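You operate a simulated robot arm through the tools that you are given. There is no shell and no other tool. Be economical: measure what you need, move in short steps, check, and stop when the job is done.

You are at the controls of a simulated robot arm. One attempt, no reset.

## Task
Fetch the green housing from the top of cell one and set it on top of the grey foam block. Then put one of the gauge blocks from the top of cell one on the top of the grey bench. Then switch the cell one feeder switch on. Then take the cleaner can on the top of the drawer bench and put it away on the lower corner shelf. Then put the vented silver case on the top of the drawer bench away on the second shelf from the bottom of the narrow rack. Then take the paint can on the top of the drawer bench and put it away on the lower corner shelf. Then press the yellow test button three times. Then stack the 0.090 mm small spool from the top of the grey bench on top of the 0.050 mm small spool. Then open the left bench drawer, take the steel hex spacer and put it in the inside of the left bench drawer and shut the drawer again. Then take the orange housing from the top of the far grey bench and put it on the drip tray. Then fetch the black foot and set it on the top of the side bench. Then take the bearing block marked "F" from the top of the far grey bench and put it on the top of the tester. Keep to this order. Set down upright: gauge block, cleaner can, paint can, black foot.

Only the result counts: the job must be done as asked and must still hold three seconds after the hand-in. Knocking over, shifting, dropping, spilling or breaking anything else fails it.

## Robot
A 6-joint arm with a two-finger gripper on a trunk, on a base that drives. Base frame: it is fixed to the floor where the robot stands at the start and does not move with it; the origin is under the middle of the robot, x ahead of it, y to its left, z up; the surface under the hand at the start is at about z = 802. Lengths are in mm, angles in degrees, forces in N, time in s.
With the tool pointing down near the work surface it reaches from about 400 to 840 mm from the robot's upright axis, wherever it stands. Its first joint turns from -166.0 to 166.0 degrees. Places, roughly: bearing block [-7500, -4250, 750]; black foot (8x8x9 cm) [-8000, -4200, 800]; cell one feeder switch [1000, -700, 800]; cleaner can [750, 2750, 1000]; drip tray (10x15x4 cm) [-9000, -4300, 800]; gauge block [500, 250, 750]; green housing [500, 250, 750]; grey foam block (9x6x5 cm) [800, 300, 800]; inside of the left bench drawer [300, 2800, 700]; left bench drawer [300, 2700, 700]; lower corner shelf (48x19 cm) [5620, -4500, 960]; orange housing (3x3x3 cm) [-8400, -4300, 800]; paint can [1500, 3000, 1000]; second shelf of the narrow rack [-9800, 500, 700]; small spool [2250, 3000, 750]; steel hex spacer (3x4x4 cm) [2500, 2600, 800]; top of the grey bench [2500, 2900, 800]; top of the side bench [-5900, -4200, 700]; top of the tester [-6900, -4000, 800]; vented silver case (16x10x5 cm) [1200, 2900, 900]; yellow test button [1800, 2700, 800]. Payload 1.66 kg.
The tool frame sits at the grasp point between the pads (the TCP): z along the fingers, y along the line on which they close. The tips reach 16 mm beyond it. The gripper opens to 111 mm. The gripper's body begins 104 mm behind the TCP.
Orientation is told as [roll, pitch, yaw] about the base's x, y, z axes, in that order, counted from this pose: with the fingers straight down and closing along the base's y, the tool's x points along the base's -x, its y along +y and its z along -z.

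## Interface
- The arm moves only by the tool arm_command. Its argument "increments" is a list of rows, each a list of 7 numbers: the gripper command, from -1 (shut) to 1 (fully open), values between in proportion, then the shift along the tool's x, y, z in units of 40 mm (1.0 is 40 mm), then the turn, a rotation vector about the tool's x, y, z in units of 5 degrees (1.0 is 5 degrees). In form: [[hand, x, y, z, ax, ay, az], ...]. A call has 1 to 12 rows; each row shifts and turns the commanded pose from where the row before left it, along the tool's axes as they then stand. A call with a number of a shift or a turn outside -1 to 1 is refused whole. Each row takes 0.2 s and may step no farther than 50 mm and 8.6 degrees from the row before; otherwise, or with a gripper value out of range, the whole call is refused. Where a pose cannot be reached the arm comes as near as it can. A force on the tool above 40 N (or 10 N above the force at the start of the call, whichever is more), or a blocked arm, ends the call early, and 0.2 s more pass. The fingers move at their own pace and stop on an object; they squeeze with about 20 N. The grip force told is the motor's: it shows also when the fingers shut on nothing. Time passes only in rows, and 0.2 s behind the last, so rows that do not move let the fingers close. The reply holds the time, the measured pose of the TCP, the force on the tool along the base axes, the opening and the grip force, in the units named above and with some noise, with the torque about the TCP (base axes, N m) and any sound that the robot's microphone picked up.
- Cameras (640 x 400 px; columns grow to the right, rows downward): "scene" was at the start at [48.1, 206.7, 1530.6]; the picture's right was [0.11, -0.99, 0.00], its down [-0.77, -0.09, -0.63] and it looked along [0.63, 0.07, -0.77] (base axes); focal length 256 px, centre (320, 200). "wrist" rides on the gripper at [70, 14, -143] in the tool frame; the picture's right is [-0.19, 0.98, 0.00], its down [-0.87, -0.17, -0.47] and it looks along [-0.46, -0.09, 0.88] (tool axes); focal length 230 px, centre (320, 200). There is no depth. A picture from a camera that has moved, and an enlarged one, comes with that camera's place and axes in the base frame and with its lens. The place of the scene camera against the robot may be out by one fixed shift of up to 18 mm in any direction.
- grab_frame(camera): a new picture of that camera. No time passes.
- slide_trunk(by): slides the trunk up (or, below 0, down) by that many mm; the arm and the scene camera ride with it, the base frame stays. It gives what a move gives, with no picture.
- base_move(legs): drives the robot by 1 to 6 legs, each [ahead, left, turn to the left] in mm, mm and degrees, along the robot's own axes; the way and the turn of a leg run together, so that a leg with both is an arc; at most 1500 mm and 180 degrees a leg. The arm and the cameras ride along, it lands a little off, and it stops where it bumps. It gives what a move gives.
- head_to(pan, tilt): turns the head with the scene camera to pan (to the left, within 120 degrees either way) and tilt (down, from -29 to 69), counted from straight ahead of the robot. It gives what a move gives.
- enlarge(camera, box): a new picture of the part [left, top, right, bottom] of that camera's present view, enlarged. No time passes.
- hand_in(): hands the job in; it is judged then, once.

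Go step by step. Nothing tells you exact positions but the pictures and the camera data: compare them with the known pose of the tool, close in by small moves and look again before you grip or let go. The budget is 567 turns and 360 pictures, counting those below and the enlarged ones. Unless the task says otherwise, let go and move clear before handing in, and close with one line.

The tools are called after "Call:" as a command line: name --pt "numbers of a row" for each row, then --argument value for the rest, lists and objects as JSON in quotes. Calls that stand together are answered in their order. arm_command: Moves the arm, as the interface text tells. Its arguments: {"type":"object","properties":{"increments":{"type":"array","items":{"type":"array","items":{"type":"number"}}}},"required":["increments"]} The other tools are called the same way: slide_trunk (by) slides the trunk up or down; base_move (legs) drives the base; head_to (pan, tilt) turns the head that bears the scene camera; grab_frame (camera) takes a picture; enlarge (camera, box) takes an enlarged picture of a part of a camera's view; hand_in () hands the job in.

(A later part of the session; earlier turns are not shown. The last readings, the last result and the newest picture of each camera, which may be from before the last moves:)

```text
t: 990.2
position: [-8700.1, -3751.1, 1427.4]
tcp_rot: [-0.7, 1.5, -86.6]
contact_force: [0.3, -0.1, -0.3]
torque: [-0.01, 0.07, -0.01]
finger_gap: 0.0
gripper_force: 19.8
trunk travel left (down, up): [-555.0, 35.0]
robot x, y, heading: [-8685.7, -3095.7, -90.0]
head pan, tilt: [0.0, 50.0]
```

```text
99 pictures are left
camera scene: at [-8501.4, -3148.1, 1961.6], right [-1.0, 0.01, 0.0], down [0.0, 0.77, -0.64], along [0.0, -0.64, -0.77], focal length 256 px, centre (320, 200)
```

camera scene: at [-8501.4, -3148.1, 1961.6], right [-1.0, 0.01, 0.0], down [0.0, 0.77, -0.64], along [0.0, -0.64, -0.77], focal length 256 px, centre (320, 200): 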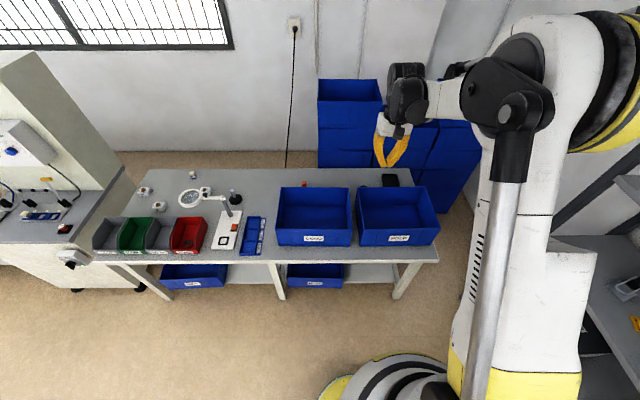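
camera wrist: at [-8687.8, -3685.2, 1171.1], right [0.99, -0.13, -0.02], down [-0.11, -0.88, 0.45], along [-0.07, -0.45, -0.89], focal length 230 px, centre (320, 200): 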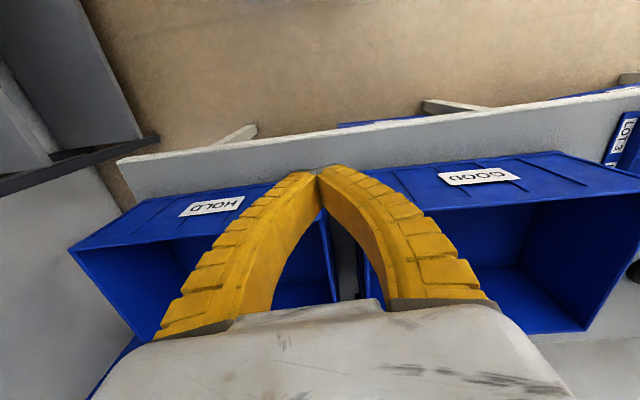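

The orange housing is just behind the GOOD bin and the drip tray behind the HOLD bin. I move the hand over them for a look from above.

Call:
base_move --legs '[[0, 260, 0], [270, 0, 0]]'

Call:
grab_frame --camera "wrist"

```text
t: 993.6
position: [-8447.9, -4020.9, 1426.5]
tcp_rot: [-0.7, 1.4, -87.1]
contact_force: [0.1, -0.4, -0.7]
torque: [0.0, 0.03, -0.03]
finger_gap: 0.1
gripper_force: 20.4
trunk travel left (down, up): [-555.0, 35.0]
robot x, y, heading: [-8422.6, -3367.5, -90.8]
head pan, tilt: [0.0, 50.0]
```

```text
98 pictures are left
camera wrist: at [-8434.7, -3954.2, 1570.9], right [0.99, -0.14, -0.02], down [-0.12, -0.88, 0.45], along [-0.08, -0.45, -0.89], focal length 230 px, centre (320, 200)
```

wrist: 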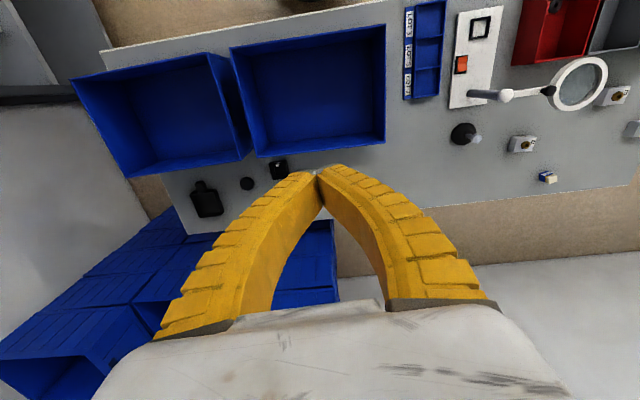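

Call:
enlarge --camera "wrist" --box '[170, 120, 350, 240]'

Call:
enlarge --camera "wrist" --box '[430, 50, 640, 200]'

```text
3.33 times, centred on (260, 180) of wrist
camera zoom: at [-8434.7, -3954.2, 1570.9], right [0.99, -0.14, -0.02], down [-0.12, -0.88, 0.45], along [-0.08, -0.45, -0.89], focal length 767 px, centre (520, 267)
```

zoom: 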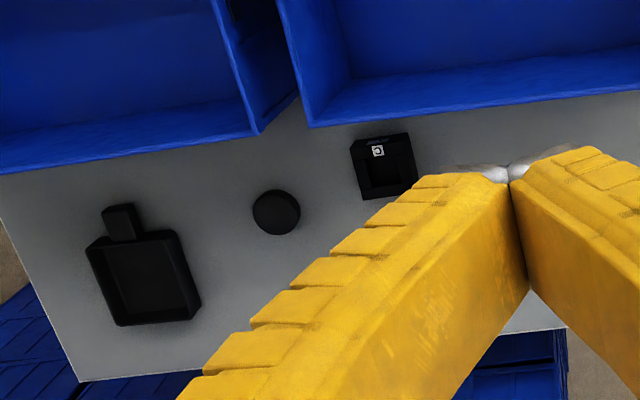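

```text
2.67 times, centred on (535, 125) of wrist
camera zoom: at [-8434.7, -3954.2, 1570.9], right [0.99, -0.14, -0.02], down [-0.12, -0.88, 0.45], along [-0.08, -0.45, -0.89], focal length 614 px, centre (-253, 400)
```

zoom: 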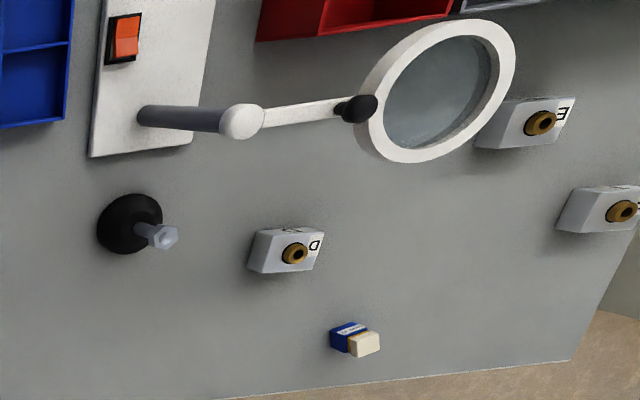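

Call:
arm_command --pt "0.2 -0.9 0 0 0 0 0" --pt "0.2 -0.9 0 0 0 0 0" --pt "0.2 -0.9 0 0 0 0 0" --pt "0.2 -0.9 0 0 0 0 0"

Call:
grab_frame --camera "wrist"

```text
t: 994.6
position: [-8441.2, -4168.4, 1420.7]
tcp_rot: [-0.8, 1.4, -87.1]
contact_force: [0.3, -0.3, 0.0]
torque: [0.05, -0.07, -0.02]
finger_gap: 68.3
gripper_force: 1.2
trunk travel left (down, up): [-555.0, 35.0]
robot x, y, heading: [-8426.4, -3369.1, -90.9]
head pan, tilt: [0.0, 50.0]
```

```text
95 pictures are left
camera wrist: at [-8428.4, -4101.9, 1565.1], right [0.99, -0.14, -0.02], down [-0.12, -0.88, 0.45], along [-0.08, -0.44, -0.89], focal length 230 px, centre (320, 200)
```

wrist: 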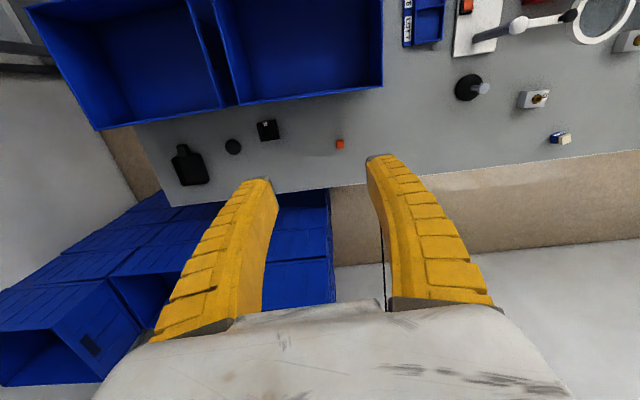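

Call:
arm_command --pt "0.2 -0.7 0.25 0.3 0 0 0" --pt "0.2 -0.7 0.25 0.3 0 -1 0" --pt "0.2 -0.6 0.25 0.3 0 -1 0" --pt "0.2 -0.5 0.23 0.3 0 -1 0" --pt "0.2 -0.3 0 0 0 -1 0"

Call:
grab_frame --camera "wrist"

```text
t: 995.8
position: [-8394.9, -4275.0, 1381.7]
tcp_rot: [-0.7, -18.8, -87.0]
contact_force: [0.2, 0.6, -0.9]
torque: [-0.01, -0.01, 0.01]
finger_gap: 68.5
gripper_force: 1.3
trunk travel left (down, up): [-555.0, 35.0]
robot x, y, heading: [-8423.7, -3366.9, -90.7]
head pan, tilt: [0.0, 50.0]
```

```text
94 pictures are left
camera wrist: at [-8385.9, -4162.4, 1493.7], right [0.99, -0.13, 0.05], down [-0.12, -0.68, 0.73], along [-0.06, -0.73, -0.69], focal length 230 px, centre (320, 200)
```

wrist: 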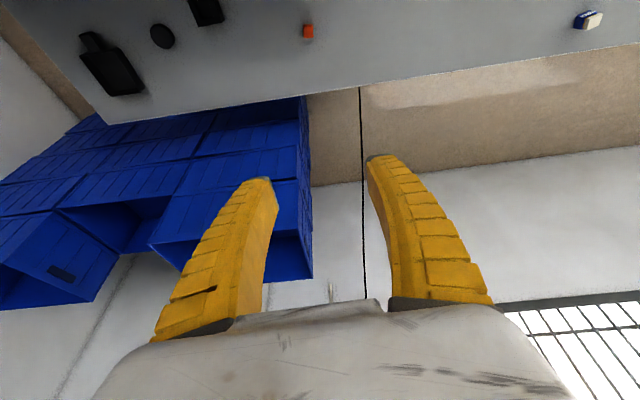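

Call:
arm_command --pt "0.2 -0.2 -0.15 0 0 0 0"

Call:
slide_trunk --by -390

Call:
head_to --pan -5 --tilt 30

Call:
grab_frame --camera "scene"

Call:
grab_frame --camera "wrist"

```text
t: 996.2
position: [-8401.5, -4284.4, 1382.3]
tcp_rot: [-0.7, -18.6, -86.9]
contact_force: [0.2, 0.3, 0.4]
torque: [-0.01, -0.01, -0.03]
finger_gap: 68.2
gripper_force: 1.2
trunk travel left (down, up): [-555.0, 35.0]
robot x, y, heading: [-8427.3, -3367.0, -90.6]
head pan, tilt: [0.0, 50.0]
```

```text
t: 1000.0
position: [-8400.0, -4284.1, 991.9]
tcp_rot: [-0.7, -18.6, -86.8]
contact_force: [-0.1, 0.1, -0.4]
torque: [0.02, 0.02, 0.01]
finger_gap: 68.4
gripper_force: 1.7
trunk travel left (down, up): [-165.0, 425.0]
robot x, y, heading: [-8424.5, -3365.0, -91.0]
head pan, tilt: [0.0, 50.0]
```

```text
t: 1000.8
position: [-8401.5, -4283.7, 993.2]
tcp_rot: [-0.7, -18.6, -87.0]
contact_force: [-0.7, 0.5, -0.2]
torque: [0.02, 0.0, 0.01]
finger_gap: 68.6
gripper_force: 0.7
trunk travel left (down, up): [-165.0, 425.0]
robot x, y, heading: [-8424.5, -3368.4, -90.6]
head pan, tilt: [-5.0, 30.0]
```

```text
93 pictures are left
camera scene: at [-8252.2, -3431.3, 1601.0], right [-0.99, 0.1, 0.0], down [0.05, 0.5, -0.87], along [-0.09, -0.86, -0.5], focal length 256 px, centre (320, 200)
```

scene: 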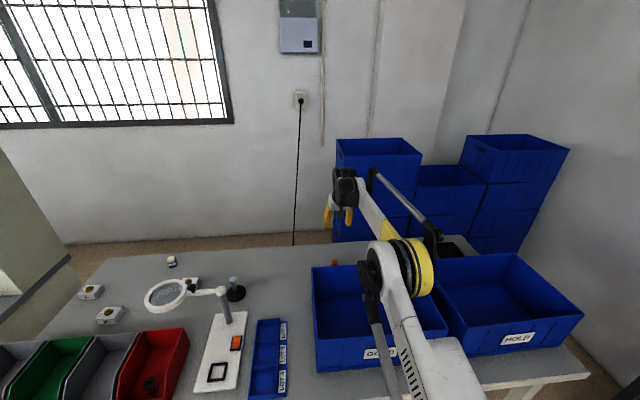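

```text
92 pictures are left
camera wrist: at [-8391.4, -4171.8, 1105.8], right [0.99, -0.13, 0.05], down [-0.12, -0.68, 0.73], along [-0.06, -0.72, -0.69], focal length 230 px, centre (320, 200)
```

wrist: 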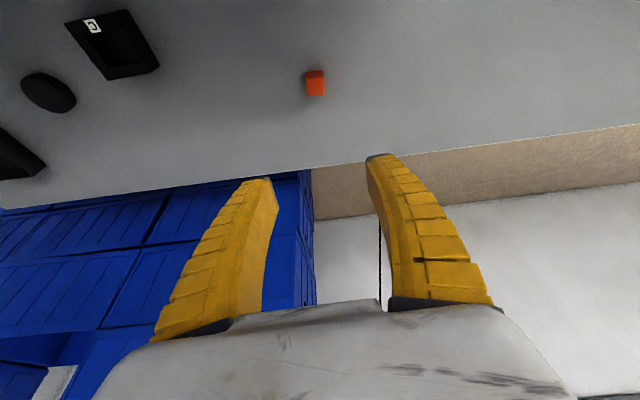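

Call:
arm_command --pt "0.2 0.16 0 0.474 0 0 0" --pt "0.2 0.16 0 0.474 0 0 0" --pt "0.2 0.16 0 0.474 0 0 0" --pt "0.2 0.16 0 0.474 0 0 0"

```text
t: 1001.8
position: [-8401.3, -4285.0, 911.8]
tcp_rot: [-0.8, -18.5, -86.9]
contact_force: [0.6, 0.8, -0.2]
torque: [0.02, -0.04, -0.03]
finger_gap: 68.2
gripper_force: 1.6
trunk travel left (down, up): [-165.0, 425.0]
robot x, y, heading: [-8426.6, -3369.2, -90.7]
head pan, tilt: [-5.0, 30.0]
```

Call:
arm_command --pt "0.2 0.16 0 0.474 0 0 0" --pt "0.2 0.16 0 0.474 0 0 0"

Call:
grab_frame --camera "scene"

Call:
grab_frame --camera "wrist"

```text
t: 1002.4
position: [-8401.4, -4280.3, 873.4]
tcp_rot: [-0.6, -18.8, -86.8]
contact_force: [0.2, -0.5, -0.3]
torque: [0.01, 0.01, -0.02]
finger_gap: 68.2
gripper_force: 1.4
out of reach, approached as far as the arm can: row 2
trunk travel left (down, up): [-165.0, 425.0]
robot x, y, heading: [-8426.6, -3367.9, -90.4]
head pan, tilt: [-5.0, 30.0]
```

```text
91 pictures are left
camera scene: at [-8252.2, -3431.5, 1601.0], right [-0.99, 0.1, 0.0], down [0.05, 0.5, -0.87], along [-0.09, -0.86, -0.5], focal length 256 px, centre (320, 200)
```

scene: 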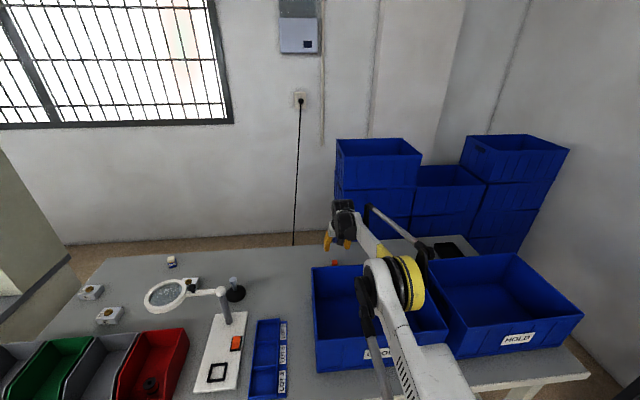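

```text
90 pictures are left
camera wrist: at [-8391.6, -4167.9, 986.4], right [0.99, -0.13, 0.05], down [-0.12, -0.68, 0.73], along [-0.06, -0.73, -0.69], focal length 230 px, centre (320, 200)
```

wrist: 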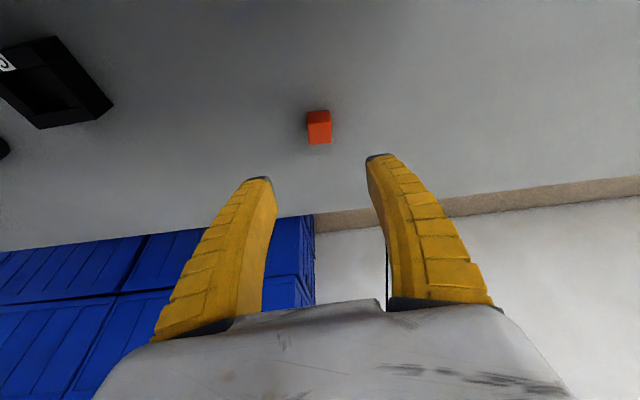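

Call:
arm_command --pt "0.2 0.38 0.125 -0.128 0 0 0"

Call:
slide_trunk --by -30

Call:
grab_frame --camera "wrist"

```text
t: 1002.8
position: [-8398.4, -4262.8, 873.4]
tcp_rot: [-0.7, -18.7, -86.9]
contact_force: [0.4, -0.1, -0.3]
torque: [0.03, 0.02, 0.01]
finger_gap: 68.3
gripper_force: 1.0
trunk travel left (down, up): [-165.0, 425.0]
robot x, y, heading: [-8425.8, -3364.3, -90.8]
head pan, tilt: [-5.0, 30.0]
```

```text
t: 1003.5
position: [-8397.3, -4263.6, 843.4]
tcp_rot: [-0.7, -18.6, -86.9]
contact_force: [0.0, 1.2, 0.7]
torque: [-0.02, -0.01, 0.03]
finger_gap: 68.4
gripper_force: 1.3
trunk travel left (down, up): [-135.0, 455.0]
robot x, y, heading: [-8421.5, -3364.8, -90.9]
head pan, tilt: [-5.0, 30.0]
```

```text
89 pictures are left
camera wrist: at [-8387.7, -4151.6, 956.8], right [0.99, -0.13, 0.05], down [-0.12, -0.68, 0.73], along [-0.06, -0.72, -0.69], focal length 230 px, centre (320, 200)
```

wrist: 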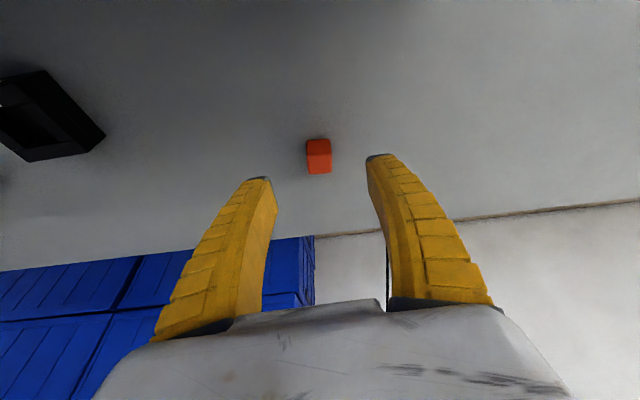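

Call:
base_move --legs '[[60, 0, 0]]'

Call:
arm_command --pt "0 0.6 0 -0.2 0 0 0"

Call:
slide_trunk --by -55

Call:
grab_frame --camera "wrist"

```text
t: 1004.5
position: [-8397.1, -4324.6, 842.8]
tcp_rot: [-0.7, -18.6, -86.7]
contact_force: [0.1, -0.4, 0.2]
torque: [0.03, 0.03, 0.0]
finger_gap: 68.1
gripper_force: 1.8
trunk travel left (down, up): [-135.0, 455.0]
robot x, y, heading: [-8427.0, -3425.1, -90.7]
head pan, tilt: [-5.0, 30.0]
```

```text
t: 1004.9
position: [-8397.0, -4299.6, 845.2]
tcp_rot: [-0.8, -18.6, -86.8]
contact_force: [-1.4, -0.7, 0.1]
torque: [-0.03, 0.02, 0.0]
finger_gap: 57.6
gripper_force: 1.8
trunk travel left (down, up): [-135.0, 455.0]
robot x, y, heading: [-8427.5, -3427.3, -90.7]
head pan, tilt: [-5.0, 30.0]
```

```text
t: 1005.9
position: [-8397.6, -4297.8, 789.5]
tcp_rot: [-0.7, -18.5, -86.9]
contact_force: [0.1, 0.1, 0.5]
torque: [-0.01, 0.0, 0.01]
finger_gap: 57.4
gripper_force: 1.6
trunk travel left (down, up): [-80.0, 510.0]
robot x, y, heading: [-8423.9, -3426.6, -90.5]
head pan, tilt: [-5.0, 30.0]
```

```text
88 pictures are left
camera wrist: at [-8387.9, -4186.0, 902.7], right [0.99, -0.13, 0.05], down [-0.12, -0.68, 0.73], along [-0.06, -0.72, -0.69], focal length 230 px, centre (320, 200)
```

wrist: 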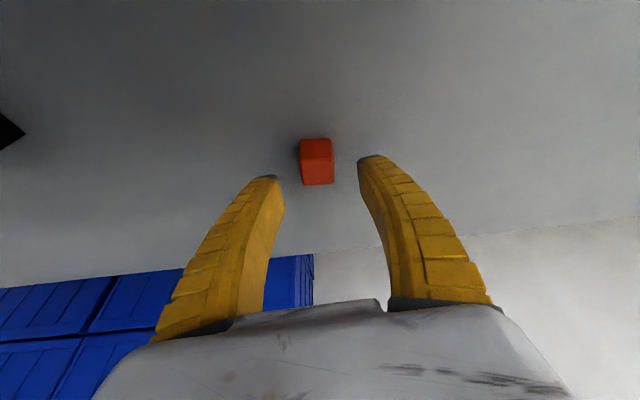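

Call:
slide_trunk --by -31

Call:
arm_command --pt "-0.3 0 0 0 0 0 0" --pt "-1 0 0 0 0 0 0" --pt "-1 0 0 0 0 0 0" --pt "-1 0 0 0 0 0 0"

Call:
grab_frame --camera "wrist"

```text
t: 1006.6
position: [-8397.5, -4297.7, 758.1]
tcp_rot: [-0.7, -18.6, -86.9]
contact_force: [-0.9, -1.4, 0.2]
torque: [0.01, -0.01, 0.0]
finger_gap: 57.7
gripper_force: 1.4
trunk travel left (down, up): [-49.0, 541.0]
robot x, y, heading: [-8424.1, -3429.7, -90.8]
head pan, tilt: [-5.0, 30.0]
```

```text
t: 1007.6
position: [-8398.1, -4297.4, 759.2]
tcp_rot: [-0.8, -18.6, -86.7]
contact_force: [-0.6, -0.1, 2.2]
torque: [-0.01, 0.0, 0.04]
finger_gap: 21.7
gripper_force: 19.6
trunk travel left (down, up): [-49.0, 541.0]
robot x, y, heading: [-8424.5, -3424.2, -90.8]
head pan, tilt: [-5.0, 30.0]
```

```text
87 pictures are left
camera wrist: at [-8387.9, -4186.0, 871.6], right [0.99, -0.13, 0.05], down [-0.12, -0.68, 0.73], along [-0.06, -0.72, -0.69], focal length 230 px, centre (320, 200)
```

wrist: 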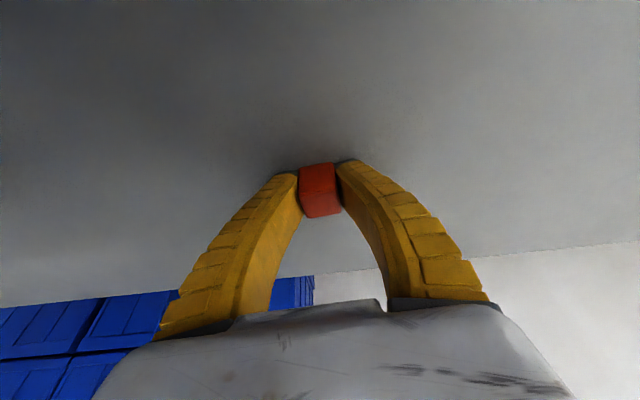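

Call:
slide_trunk --by 15

Call:
slide_trunk --by 180

Call:
base_move --legs '[[-50, 0, 0], [0, -575, 0.7]]'

Call:
grab_frame --camera "wrist"

```text
t: 1008.3
position: [-8397.3, -4298.8, 774.2]
tcp_rot: [-0.7, -18.5, -86.7]
contact_force: [0.5, -0.4, -1.0]
torque: [0.01, 0.0, -0.02]
finger_gap: 21.2
gripper_force: 20.4
trunk travel left (down, up): [-64.0, 526.0]
robot x, y, heading: [-8427.7, -3425.6, -90.7]
head pan, tilt: [-5.0, 30.0]
```

```text
t: 1010.3
position: [-8397.2, -4298.6, 954.0]
tcp_rot: [-0.7, -18.6, -86.7]
contact_force: [0.7, 0.4, -0.2]
torque: [0.01, -0.03, 0.01]
finger_gap: 21.2
gripper_force: 19.9
trunk travel left (down, up): [-244.0, 346.0]
robot x, y, heading: [-8425.3, -3427.2, -90.7]
head pan, tilt: [-5.0, 30.0]
```

```text
t: 1014.1
position: [-8955.0, -4246.6, 953.8]
tcp_rot: [-0.6, -18.6, -85.7]
contact_force: [0.2, 0.0, 0.5]
torque: [0.01, -0.03, 0.02]
finger_gap: 21.0
gripper_force: 19.7
trunk travel left (down, up): [-244.0, 346.0]
robot x, y, heading: [-9002.3, -3375.1, -89.4]
head pan, tilt: [-5.0, 30.0]
```

```text
86 pictures are left
camera wrist: at [-8947.8, -4134.2, 1066.4], right [0.99, -0.11, 0.05], down [-0.11, -0.68, 0.73], along [-0.05, -0.73, -0.69], focal length 230 px, centre (320, 200)
```

wrist: 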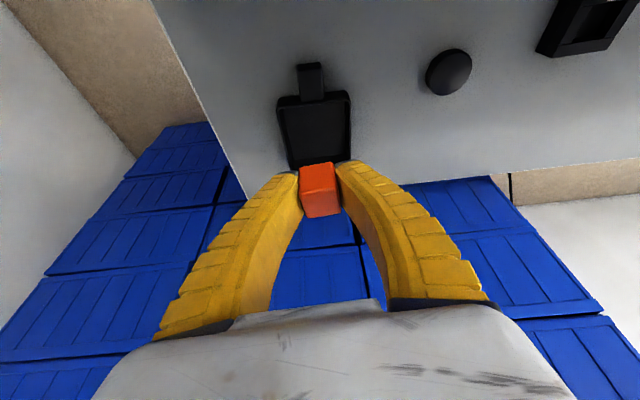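

Call:
base_move --legs '[[55, 0, 0]]'

Call:
arm_command --pt "-1 -0.36 0 0.12 0 0 0"

Call:
slide_trunk --by -130

Call:
grab_frame --camera "wrist"

```text
t: 1015.0
position: [-8954.8, -4302.4, 953.3]
tcp_rot: [-0.6, -18.7, -85.7]
contact_force: [0.6, 0.0, 0.2]
torque: [0.0, -0.01, -0.02]
finger_gap: 21.0
gripper_force: 20.1
trunk travel left (down, up): [-244.0, 346.0]
robot x, y, heading: [-8999.2, -3431.3, -89.7]
head pan, tilt: [-5.0, 30.0]
```

```text
t: 1015.4
position: [-8954.2, -4319.9, 951.7]
tcp_rot: [-0.7, -18.6, -85.7]
contact_force: [-0.7, -0.2, -0.1]
torque: [-0.01, -0.05, 0.02]
finger_gap: 21.2
gripper_force: 20.0
trunk travel left (down, up): [-244.0, 346.0]
robot x, y, heading: [-9000.5, -3431.1, -89.8]
head pan, tilt: [-5.0, 30.0]
```

```text
t: 1017.0
position: [-8953.9, -4318.1, 823.3]
tcp_rot: [-0.8, -18.6, -85.7]
contact_force: [0.0, -0.7, 0.5]
torque: [-0.03, 0.0, -0.01]
finger_gap: 21.1
gripper_force: 20.1
trunk travel left (down, up): [-114.0, 476.0]
robot x, y, heading: [-9000.6, -3431.1, -89.6]
head pan, tilt: [-5.0, 30.0]
```

```text
85 pictures are left
camera wrist: at [-8946.2, -4205.4, 936.1], right [0.99, -0.11, 0.05], down [-0.11, -0.68, 0.73], along [-0.05, -0.73, -0.69], focal length 230 px, centre (320, 200)
```

wrist: 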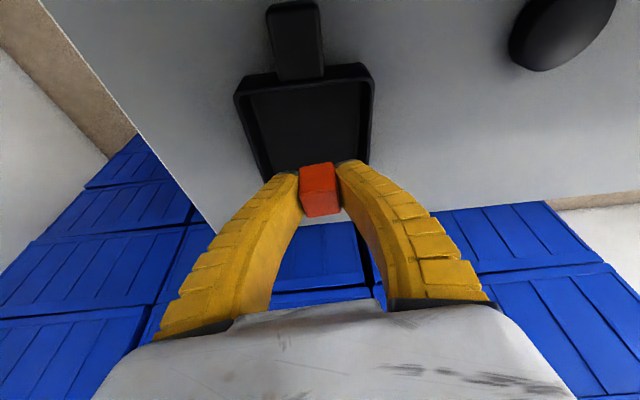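

Call:
slide_trunk --by -42

Call:
grab_frame --camera "wrist"

Call:
slide_trunk --by -8

Call:
slide_trunk --by -4

```text
t: 1017.8
position: [-8951.8, -4318.8, 780.8]
tcp_rot: [-0.7, -18.5, -85.6]
contact_force: [-0.7, 0.2, 0.5]
torque: [0.0, 0.01, -0.01]
finger_gap: 20.9
gripper_force: 20.1
trunk travel left (down, up): [-72.0, 518.0]
robot x, y, heading: [-8994.6, -3435.2, -89.6]
head pan, tilt: [-5.0, 30.0]
```

```text
84 pictures are left
camera wrist: at [-8946.2, -4205.3, 894.1], right [0.99, -0.11, 0.05], down [-0.11, -0.68, 0.73], along [-0.05, -0.73, -0.69], focal length 230 px, centre (320, 200)
```

wrist: 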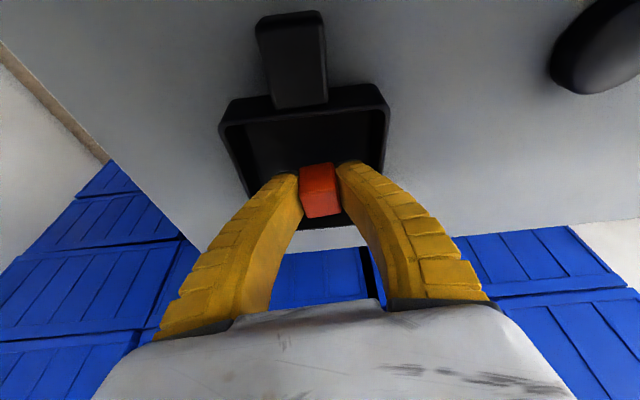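

```text
t: 1018.4
position: [-8954.1, -4317.3, 773.2]
tcp_rot: [-0.7, -18.6, -85.7]
contact_force: [0.0, -0.1, -0.8]
torque: [0.01, 0.0, -0.01]
finger_gap: 21.2
gripper_force: 20.0
trunk travel left (down, up): [-64.0, 526.0]
robot x, y, heading: [-8996.5, -3432.4, -90.1]
head pan, tilt: [-5.0, 30.0]
```

```text
t: 1018.9
position: [-8952.9, -4317.5, 769.5]
tcp_rot: [-0.6, -18.5, -85.7]
contact_force: [0.4, -0.2, -0.8]
torque: [-0.02, 0.0, -0.01]
finger_gap: 21.2
gripper_force: 19.8
trunk travel left (down, up): [-60.0, 530.0]
robot x, y, heading: [-8997.5, -3430.7, -89.9]
head pan, tilt: [-5.0, 30.0]
```

Call:
slide_trunk --by -4

Call:
slide_trunk --by -4

Call:
grab_frame --camera "wrist"

```text
t: 1019.5
position: [-8953.0, -4317.6, 764.3]
tcp_rot: [-0.7, -18.7, -85.7]
contact_force: [0.2, -0.5, -1.1]
torque: [0.0, 0.0, 0.01]
finger_gap: 21.0
gripper_force: 20.4
trunk travel left (down, up): [-56.0, 534.0]
robot x, y, heading: [-9001.5, -3431.9, -89.9]
head pan, tilt: [-5.0, 30.0]
```

```text
t: 1020.0
position: [-8954.6, -4317.6, 761.5]
tcp_rot: [-0.7, -18.8, -85.8]
contact_force: [0.6, -3.7, 7.9]
torque: [-0.08, -0.05, 0.01]
finger_gap: 23.0
gripper_force: 20.1
trunk travel left (down, up): [-52.0, 538.0]
robot x, y, heading: [-8996.0, -3428.6, -89.6]
head pan, tilt: [-5.0, 30.0]
```

```text
83 pictures are left
camera wrist: at [-8946.2, -4205.3, 874.5], right [0.99, -0.11, 0.05], down [-0.11, -0.68, 0.73], along [-0.05, -0.73, -0.69], focal length 230 px, centre (320, 200)
```

wrist: 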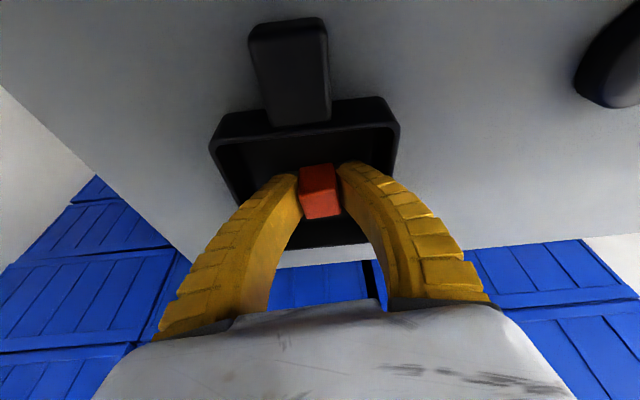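

Call:
arm_command --pt "-0.35 0 0 0 0 0 0" --pt "-0.25 0 0 0 0 0 0" --pt "-0.25 0 0 0 0 0 0"

Call:
slide_trunk --by 150

Call:
grab_frame --camera "wrist"

```text
t: 1020.8
position: [-8953.8, -4317.6, 761.3]
tcp_rot: [-0.7, -18.6, -85.8]
contact_force: [1.5, -0.7, 0.2]
torque: [0.03, 0.11, 0.0]
finger_gap: 38.6
gripper_force: 4.2
trunk travel left (down, up): [-52.0, 538.0]
robot x, y, heading: [-9002.9, -3428.4, -89.9]
head pan, tilt: [-5.0, 30.0]
```

```text
t: 1022.5
position: [-8953.3, -4317.7, 911.0]
tcp_rot: [-0.7, -18.6, -85.7]
contact_force: [0.2, -0.2, -0.4]
torque: [0.01, 0.02, -0.03]
finger_gap: 43.6
gripper_force: 1.7
trunk travel left (down, up): [-202.0, 388.0]
robot x, y, heading: [-8995.1, -3429.9, -89.6]
head pan, tilt: [-5.0, 30.0]
```

```text
82 pictures are left
camera wrist: at [-8946.1, -4205.5, 1023.6], right [0.99, -0.11, 0.05], down [-0.11, -0.68, 0.73], along [-0.05, -0.73, -0.69], focal length 230 px, centre (320, 200)
```

wrist: 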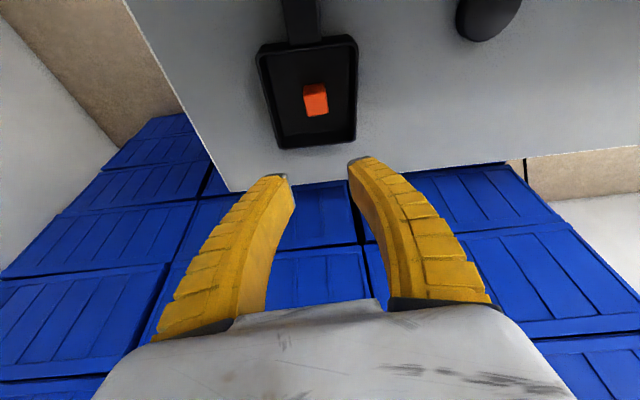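

Call:
slide_trunk --by 120

Call:
base_move --legs '[[-60, 0, 0], [0, 980, 0]]'

Call:
arm_command --pt "0.5 0.9 0 -0.2 0 1 0" --pt "0.5 0.9 0 -0.1 0 1 0" --pt "0.5 0.6 0 0 0 1 0" --pt "0.5 0 0 0 0 0.72 0" --pt "0.5 0 0 0 0.15 0 0"

Call:
grab_frame --camera "wrist"

```text
t: 1024.0
position: [-8953.7, -4318.4, 1030.7]
tcp_rot: [-0.8, -18.6, -85.7]
contact_force: [0.4, 0.6, -0.1]
torque: [0.04, -0.01, 0.02]
finger_gap: 43.8
gripper_force: 2.3
trunk travel left (down, up): [-322.0, 268.0]
robot x, y, heading: [-9001.9, -3428.9, -89.8]
head pan, tilt: [-5.0, 30.0]
```

```text
t: 1029.7
position: [-7981.3, -4258.0, 1031.1]
tcp_rot: [-0.7, -18.6, -86.3]
contact_force: [0.3, 0.2, 0.4]
torque: [0.03, -0.01, -0.04]
finger_gap: 43.8
gripper_force: 1.0
trunk travel left (down, up): [-322.0, 268.0]
robot x, y, heading: [-8021.7, -3367.4, -90.4]
head pan, tilt: [-5.0, 30.0]
```

```text
t: 1030.9
position: [-7988.6, -4160.5, 1019.0]
tcp_rot: [-1.5, 0.1, -86.5]
contact_force: [0.0, 0.5, 0.4]
torque: [0.0, 0.02, -0.01]
finger_gap: 84.3
gripper_force: 1.1
trunk travel left (down, up): [-322.0, 268.0]
robot x, y, heading: [-8022.0, -3370.2, -90.2]
head pan, tilt: [-5.0, 30.0]
```

```text
81 pictures are left
camera wrist: at [-7974.7, -4090.1, 1162.5], right [0.99, -0.13, -0.02], down [-0.1, -0.87, 0.48], along [-0.08, -0.47, -0.88], focal length 230 px, centre (320, 200)
```

wrist: 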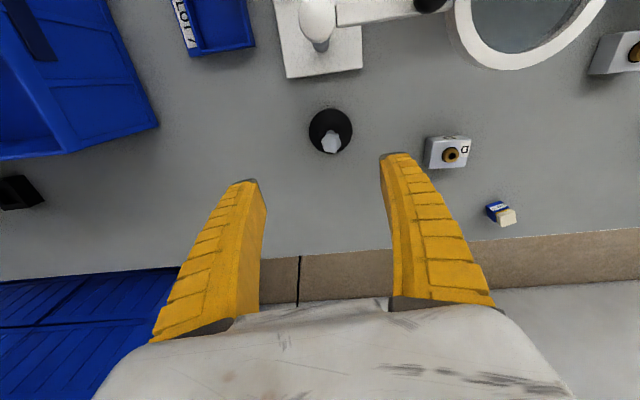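

Call:
arm_command --pt "0.3 -0.43 0.265 0.3 -0.3 0 0" --pt "0.1 0 0 0.9 0 0 0" --pt "0.1 0 0 0.9 0 0 0" --pt "0.1 0 0 0.9 0 0 0" --pt "0.1 0 0 0.7 0 0 0"

Call:
grab_frame --camera "wrist"

```text
t: 1032.1
position: [-7978.8, -4139.1, 898.9]
tcp_rot: [0.1, -0.2, -86.5]
contact_force: [-0.1, 0.1, 0.1]
torque: [-0.06, -0.04, 0.01]
finger_gap: 63.1
gripper_force: 1.2
out of reach, approached as far as the arm can: row 3, 4, 5
trunk travel left (down, up): [-322.0, 268.0]
robot x, y, heading: [-8020.1, -3366.4, -90.2]
head pan, tilt: [-5.0, 30.0]
```

```text
80 pictures are left
camera wrist: at [-7970.1, -4067.6, 1040.2], right [0.99, -0.13, 0.0], down [-0.12, -0.87, 0.47], along [-0.06, -0.47, -0.88], focal length 230 px, centre (320, 200)
```

wrist: 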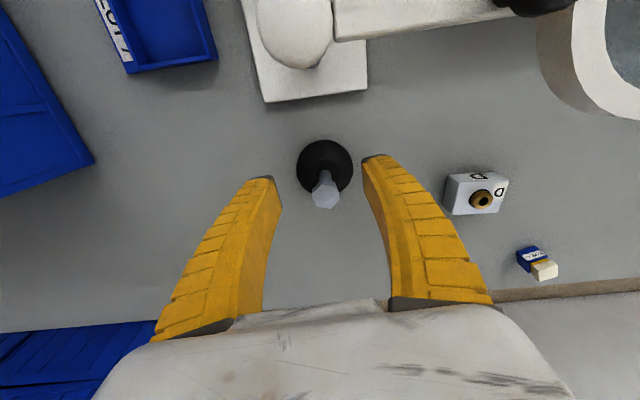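

Call:
arm_command --pt "0.1 0 0 -0.9 0 0 0" --pt "0.1 0 0 -0.9 0 0 0" --pt "0.1 0 0 -0.9 0 0 0" --pt "0.1 -0.5 0.03 -0.5 0 0 0" --pt "0.1 -0.46 0 0 0 0 0"

Call:
slide_trunk --by -160

Call:
grab_frame --camera "wrist"

```text
t: 1033.3
position: [-7976.8, -4178.4, 1027.2]
tcp_rot: [0.0, -0.1, -86.5]
contact_force: [-1.6, -0.4, 0.5]
torque: [0.02, 0.0, 0.0]
finger_gap: 63.0
gripper_force: 0.9
trunk travel left (down, up): [-322.0, 268.0]
robot x, y, heading: [-8023.4, -3370.6, -90.4]
head pan, tilt: [-5.0, 30.0]
```

```text
t: 1035.2
position: [-7977.6, -4176.8, 867.1]
tcp_rot: [0.1, 0.0, -86.5]
contact_force: [-0.4, 0.0, 0.4]
torque: [0.01, 0.0, 0.02]
finger_gap: 63.3
gripper_force: 0.9
trunk travel left (down, up): [-162.0, 428.0]
robot x, y, heading: [-8018.6, -3367.1, -90.3]
head pan, tilt: [-5.0, 30.0]
```

```text
79 pictures are left
camera wrist: at [-7967.2, -4107.2, 1009.7], right [0.99, -0.13, 0.0], down [-0.12, -0.87, 0.47], along [-0.06, -0.47, -0.88], focal length 230 px, centre (320, 200)
```

wrist: 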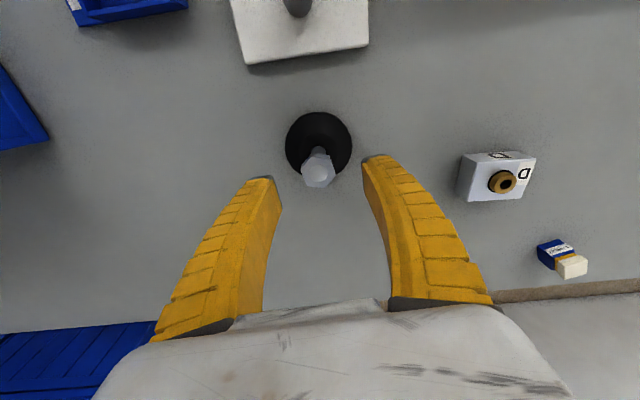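

Call:
slide_trunk --by -54

Call:
arm_command --pt "-0.3 0 0 0 0 0 0" --pt "-1 0 0 0 0 0 0" --pt "-1 0 0 0 0 0 0" --pt "-1 0 0 0 0 0 0"

Call:
slide_trunk --by 12

Call:
grab_frame --camera "wrist"

```text
t: 1036.1
position: [-7976.9, -4178.2, 812.5]
tcp_rot: [0.1, 0.0, -86.4]
contact_force: [0.3, -0.2, -0.4]
torque: [0.0, -0.03, -0.01]
finger_gap: 62.9
gripper_force: 1.7
trunk travel left (down, up): [-108.0, 482.0]
robot x, y, heading: [-8017.7, -3369.7, -90.2]
head pan, tilt: [-5.0, 30.0]
```

```text
t: 1037.1
position: [-7977.3, -4176.5, 813.4]
tcp_rot: [0.1, 0.0, -86.5]
contact_force: [-1.7, 1.2, 0.6]
torque: [0.12, 0.06, 0.1]
finger_gap: 20.0
gripper_force: 20.7
trunk travel left (down, up): [-108.0, 482.0]
robot x, y, heading: [-8023.5, -3367.0, -90.4]
head pan, tilt: [-5.0, 30.0]
```

```text
t: 1037.7
position: [-7975.9, -4176.6, 823.9]
tcp_rot: [0.2, 0.0, -86.5]
contact_force: [0.0, -1.4, -2.7]
torque: [-0.01, 0.0, -0.01]
finger_gap: 19.7
gripper_force: 20.0
trunk travel left (down, up): [-120.0, 470.0]
robot x, y, heading: [-8018.5, -3366.9, -90.1]
head pan, tilt: [-5.0, 30.0]
```

```text
78 pictures are left
camera wrist: at [-7967.1, -4107.5, 967.2], right [0.99, -0.13, 0.0], down [-0.12, -0.87, 0.47], along [-0.06, -0.47, -0.88], focal length 230 px, centre (320, 200)
```

wrist: 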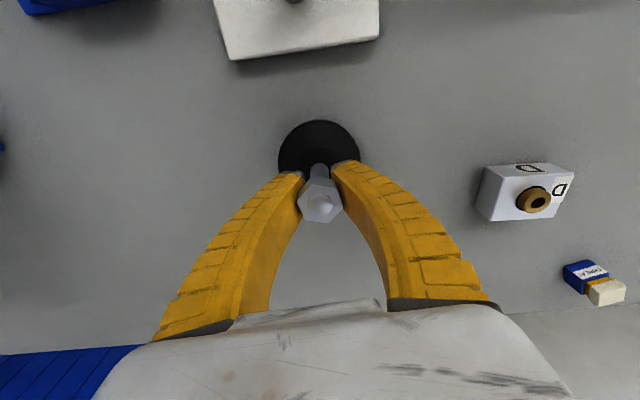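

Call:
slide_trunk --by 150

Call:
base_move --legs '[[-700, 0, 0.2], [0, 1050, 0], [0, 1050, 0]]'

Call:
head_to --pan 0 --tilt 30

Call:
grab_frame --camera "scene"

```text
t: 1039.5
position: [-7976.2, -4177.9, 975.0]
tcp_rot: [0.2, 0.0, -86.5]
contact_force: [0.9, 0.3, -1.6]
torque: [-0.01, 0.02, 0.0]
finger_gap: 18.8
gripper_force: 20.1
trunk travel left (down, up): [-270.0, 320.0]
robot x, y, heading: [-8020.8, -3366.6, -90.2]
head pan, tilt: [-5.0, 30.0]
```

```text
t: 1053.2
position: [-5902.5, -3482.7, 973.8]
tcp_rot: [0.2, 0.0, -87.0]
contact_force: [-0.3, 0.4, -2.9]
torque: [0.07, 0.03, -0.01]
finger_gap: 19.3
gripper_force: 20.0
trunk travel left (down, up): [-270.0, 320.0]
robot x, y, heading: [-5939.9, -2672.5, -90.8]
head pan, tilt: [-5.0, 30.0]
```

```text
t: 1053.9
position: [-5902.1, -3482.3, 974.2]
tcp_rot: [0.1, 0.0, -87.0]
contact_force: [0.3, 0.6, -2.1]
torque: [0.14, 0.05, -0.01]
finger_gap: 19.3
gripper_force: 19.8
trunk travel left (down, up): [-270.0, 320.0]
robot x, y, heading: [-5938.7, -2670.4, -90.7]
head pan, tilt: [0.0, 30.0]
```

```text
77 pictures are left
camera scene: at [-5758.0, -2738.6, 1706.0], right [-1.0, 0.01, 0.0], down [0.01, 0.5, -0.87], along [-0.01, -0.87, -0.5], focal length 256 px, centre (320, 200)
```

scene: 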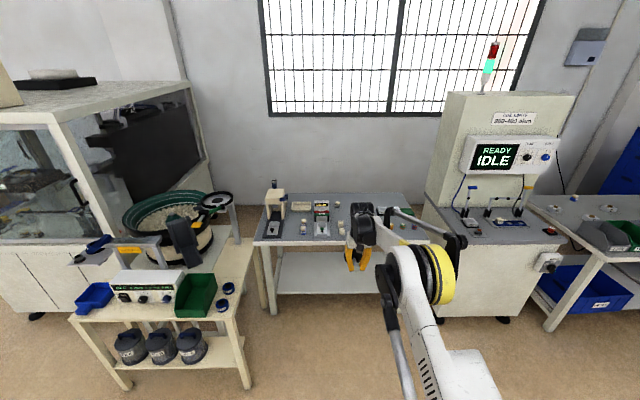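

Call:
enlarge --camera "scene" --box '[240, 170, 450, 280]'

```text
3.05 times, centred on (345, 225) of scene
camera zoom: at [-5758.0, -2738.6, 1706.0], right [-1.0, 0.01, 0.0], down [0.01, 0.5, -0.87], along [-0.01, -0.87, -0.5], focal length 780 px, centre (244, 124)
```

zoom: 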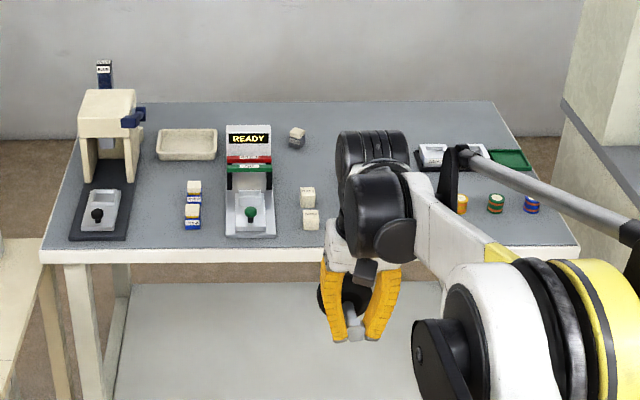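

Call:
grab_frame --camera "wrist"

Call:
enlarge --camera "scene" --box '[330, 230, 390, 290]'

```text
75 pictures are left
camera wrist: at [-5891.8, -3412.6, 1117.3], right [0.99, -0.14, 0.0], down [-0.12, -0.87, 0.47], along [-0.06, -0.47, -0.88], focal length 230 px, centre (320, 200)
```

wrist: 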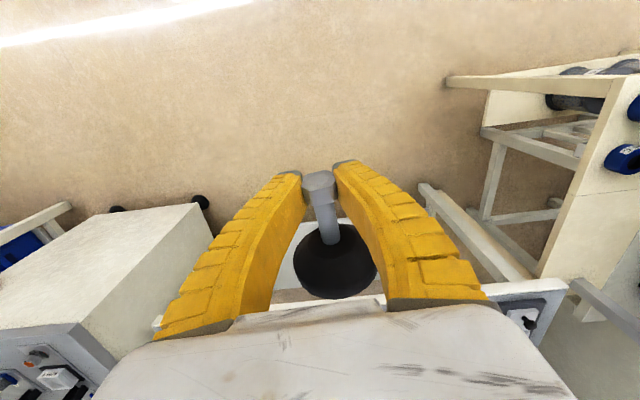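

```text
6.67 times, centred on (360, 260) of scene
camera zoom: at [-5758.0, -2738.6, 1706.0], right [-1.0, 0.01, 0.0], down [0.01, 0.5, -0.87], along [-0.01, -0.87, -0.5], focal length 1707 px, centre (53, -200)
```

zoom: 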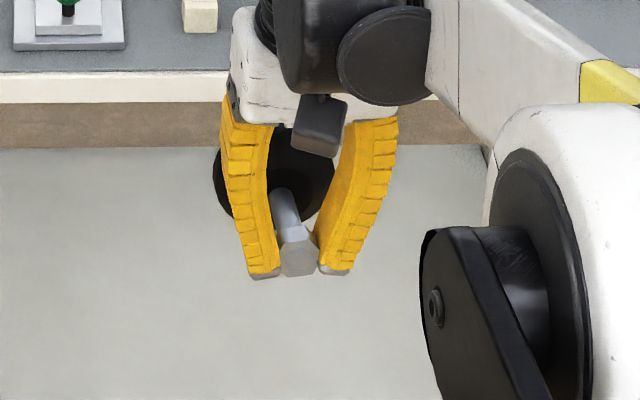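

The foot has swung forward in the grip. I shake the hand up and down gently so its weight ratchets it back down.

Call:
arm_command --pt "-1 0 0 1 0 0 0" --pt "-1 0 0 -1 0 0 0" --pt "-1 0 0 1 0 0 0" --pt "-1 0 0 -1 0 0 0" --pt "-1 0 0 1 0 0 0" --pt "-1 0 0 -1 0 0 0" --pt "-1 0 0 1 0 0 0" --pt "-1 0 0 -1 0 0 0"

Call:
grab_frame --camera "wrist"

```text
t: 1055.7
position: [-5902.2, -3481.9, 976.3]
tcp_rot: [0.0, 0.0, -87.1]
contact_force: [0.0, 0.1, -1.4]
torque: [0.1, 0.02, -0.02]
finger_gap: 19.3
gripper_force: 20.0
trunk travel left (down, up): [-270.0, 320.0]
robot x, y, heading: [-5939.1, -2670.2, -90.8]
head pan, tilt: [0.0, 30.0]
```

```text
73 pictures are left
camera wrist: at [-5892.0, -3411.4, 1118.2], right [0.99, -0.14, 0.0], down [-0.12, -0.87, 0.47], along [-0.06, -0.47, -0.88], focal length 230 px, centre (320, 200)
```

wrist: 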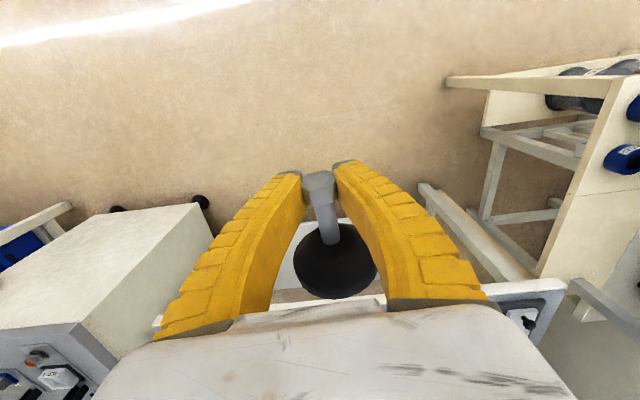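

Call:
base_move --legs '[[330, 0, 0.7]]'

Call:
grab_frame --camera "wrist"

Call:
slide_trunk --by -150

Call:
grab_frame --camera "wrist"

```text
t: 1057.9
position: [-5893.7, -3818.9, 973.9]
tcp_rot: [0.1, 0.0, -86.2]
contact_force: [0.3, 0.2, -2.0]
torque: [0.18, 0.03, 0.0]
finger_gap: 19.3
gripper_force: 19.5
trunk travel left (down, up): [-270.0, 320.0]
robot x, y, heading: [-5940.4, -3014.1, -90.1]
head pan, tilt: [0.0, 30.0]
```

```text
72 pictures are left
camera wrist: at [-5884.7, -3748.6, 1117.0], right [0.99, -0.13, 0.0], down [-0.11, -0.87, 0.47], along [-0.06, -0.47, -0.88], focal length 230 px, centre (320, 200)
```

wrist: 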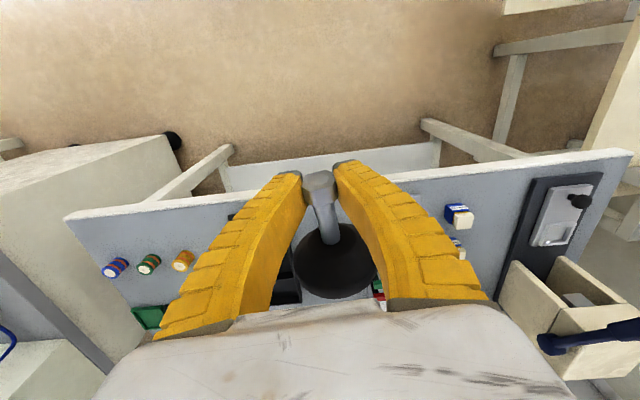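

```text
t: 1059.7
position: [-5895.0, -3817.8, 825.7]
tcp_rot: [0.1, 0.0, -86.3]
contact_force: [-0.5, 0.4, -1.9]
torque: [0.09, -0.03, -0.02]
finger_gap: 19.3
gripper_force: 20.5
trunk travel left (down, up): [-120.0, 470.0]
robot x, y, heading: [-5941.4, -3010.8, -89.5]
head pan, tilt: [0.0, 30.0]
```

```text
71 pictures are left
camera wrist: at [-5884.8, -3747.9, 967.7], right [0.99, -0.13, 0.0], down [-0.11, -0.87, 0.47], along [-0.06, -0.47, -0.88], focal length 230 px, centre (320, 200)
```

wrist: 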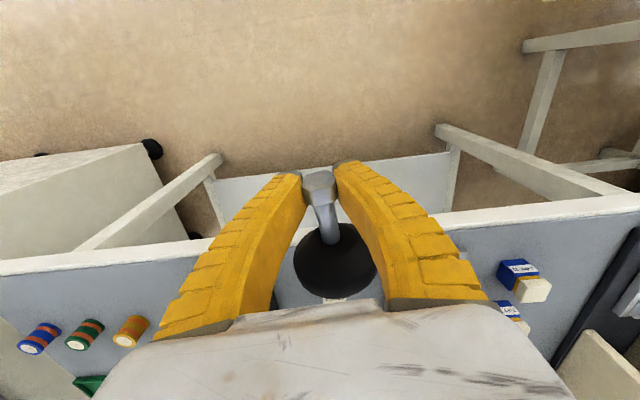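

Call:
enlarge --camera "wrist" --box '[380, 170, 540, 270]'

Call:
slide_trunk --by -75

Call:
enlarge --camera "wrist" --box '[380, 200, 600, 340]'

```text
4.00 times, centred on (460, 220) of wrist
camera zoom: at [-5884.8, -3747.9, 967.7], right [0.99, -0.13, 0.0], down [-0.11, -0.87, 0.47], along [-0.06, -0.47, -0.88], focal length 920 px, centre (-240, 120)
```

zoom: 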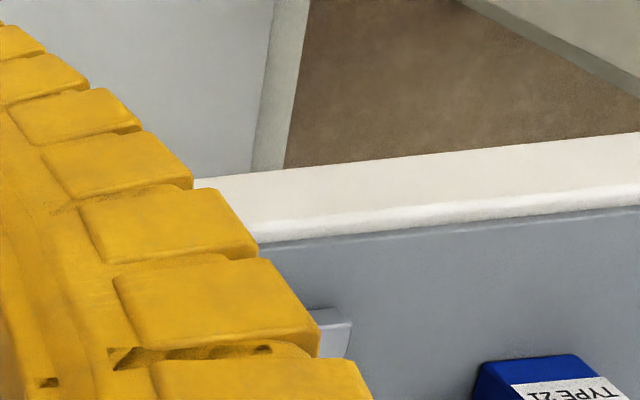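

```text
t: 1060.8
position: [-5894.4, -3818.8, 750.2]
tcp_rot: [0.1, -0.1, -86.3]
contact_force: [-0.9, 0.1, -2.3]
torque: [0.14, 0.0, 0.01]
finger_gap: 19.4
gripper_force: 20.2
trunk travel left (down, up): [-45.0, 545.0]
robot x, y, heading: [-5942.3, -3012.8, -90.3]
head pan, tilt: [0.0, 30.0]
```

```text
2.86 times, centred on (490, 270) of wrist
camera zoom: at [-5884.8, -3747.9, 892.7], right [0.99, -0.13, 0.0], down [-0.11, -0.87, 0.47], along [-0.06, -0.47, -0.88], focal length 657 px, centre (-166, 0)
```

zoom: 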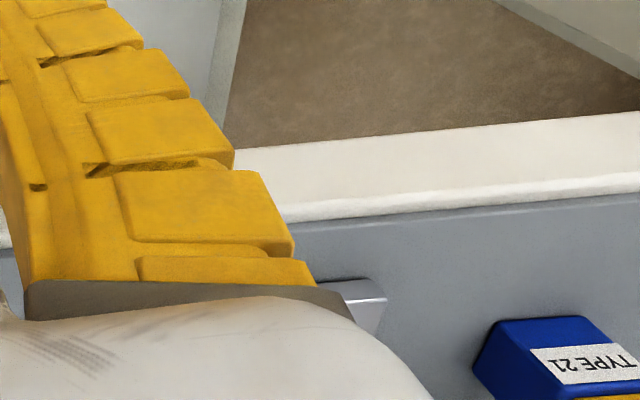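

Call:
base_move --legs '[[0, -190, 0]]'

Call:
grab_frame --camera "wrist"

```text
t: 1062.3
position: [-6087.5, -3818.5, 750.1]
tcp_rot: [0.1, 0.0, -86.4]
contact_force: [0.4, -0.1, -2.6]
torque: [0.1, -0.01, -0.01]
finger_gap: 19.4
gripper_force: 20.2
trunk travel left (down, up): [-45.0, 545.0]
robot x, y, heading: [-6133.7, -3008.6, -89.7]
head pan, tilt: [0.0, 30.0]
```

```text
68 pictures are left
camera wrist: at [-6077.6, -3748.1, 892.4], right [0.99, -0.13, 0.0], down [-0.11, -0.87, 0.47], along [-0.06, -0.47, -0.88], focal length 230 px, centre (320, 200)
```

wrist: 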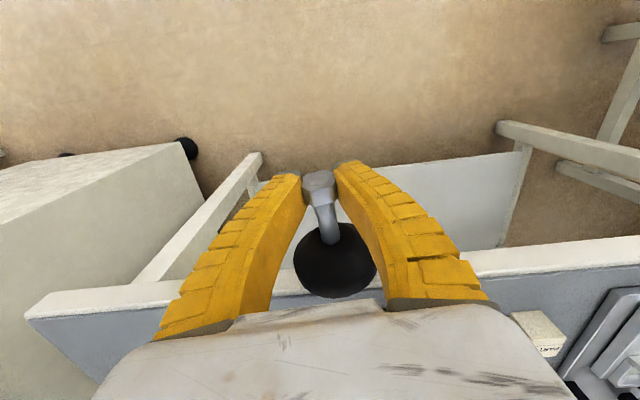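

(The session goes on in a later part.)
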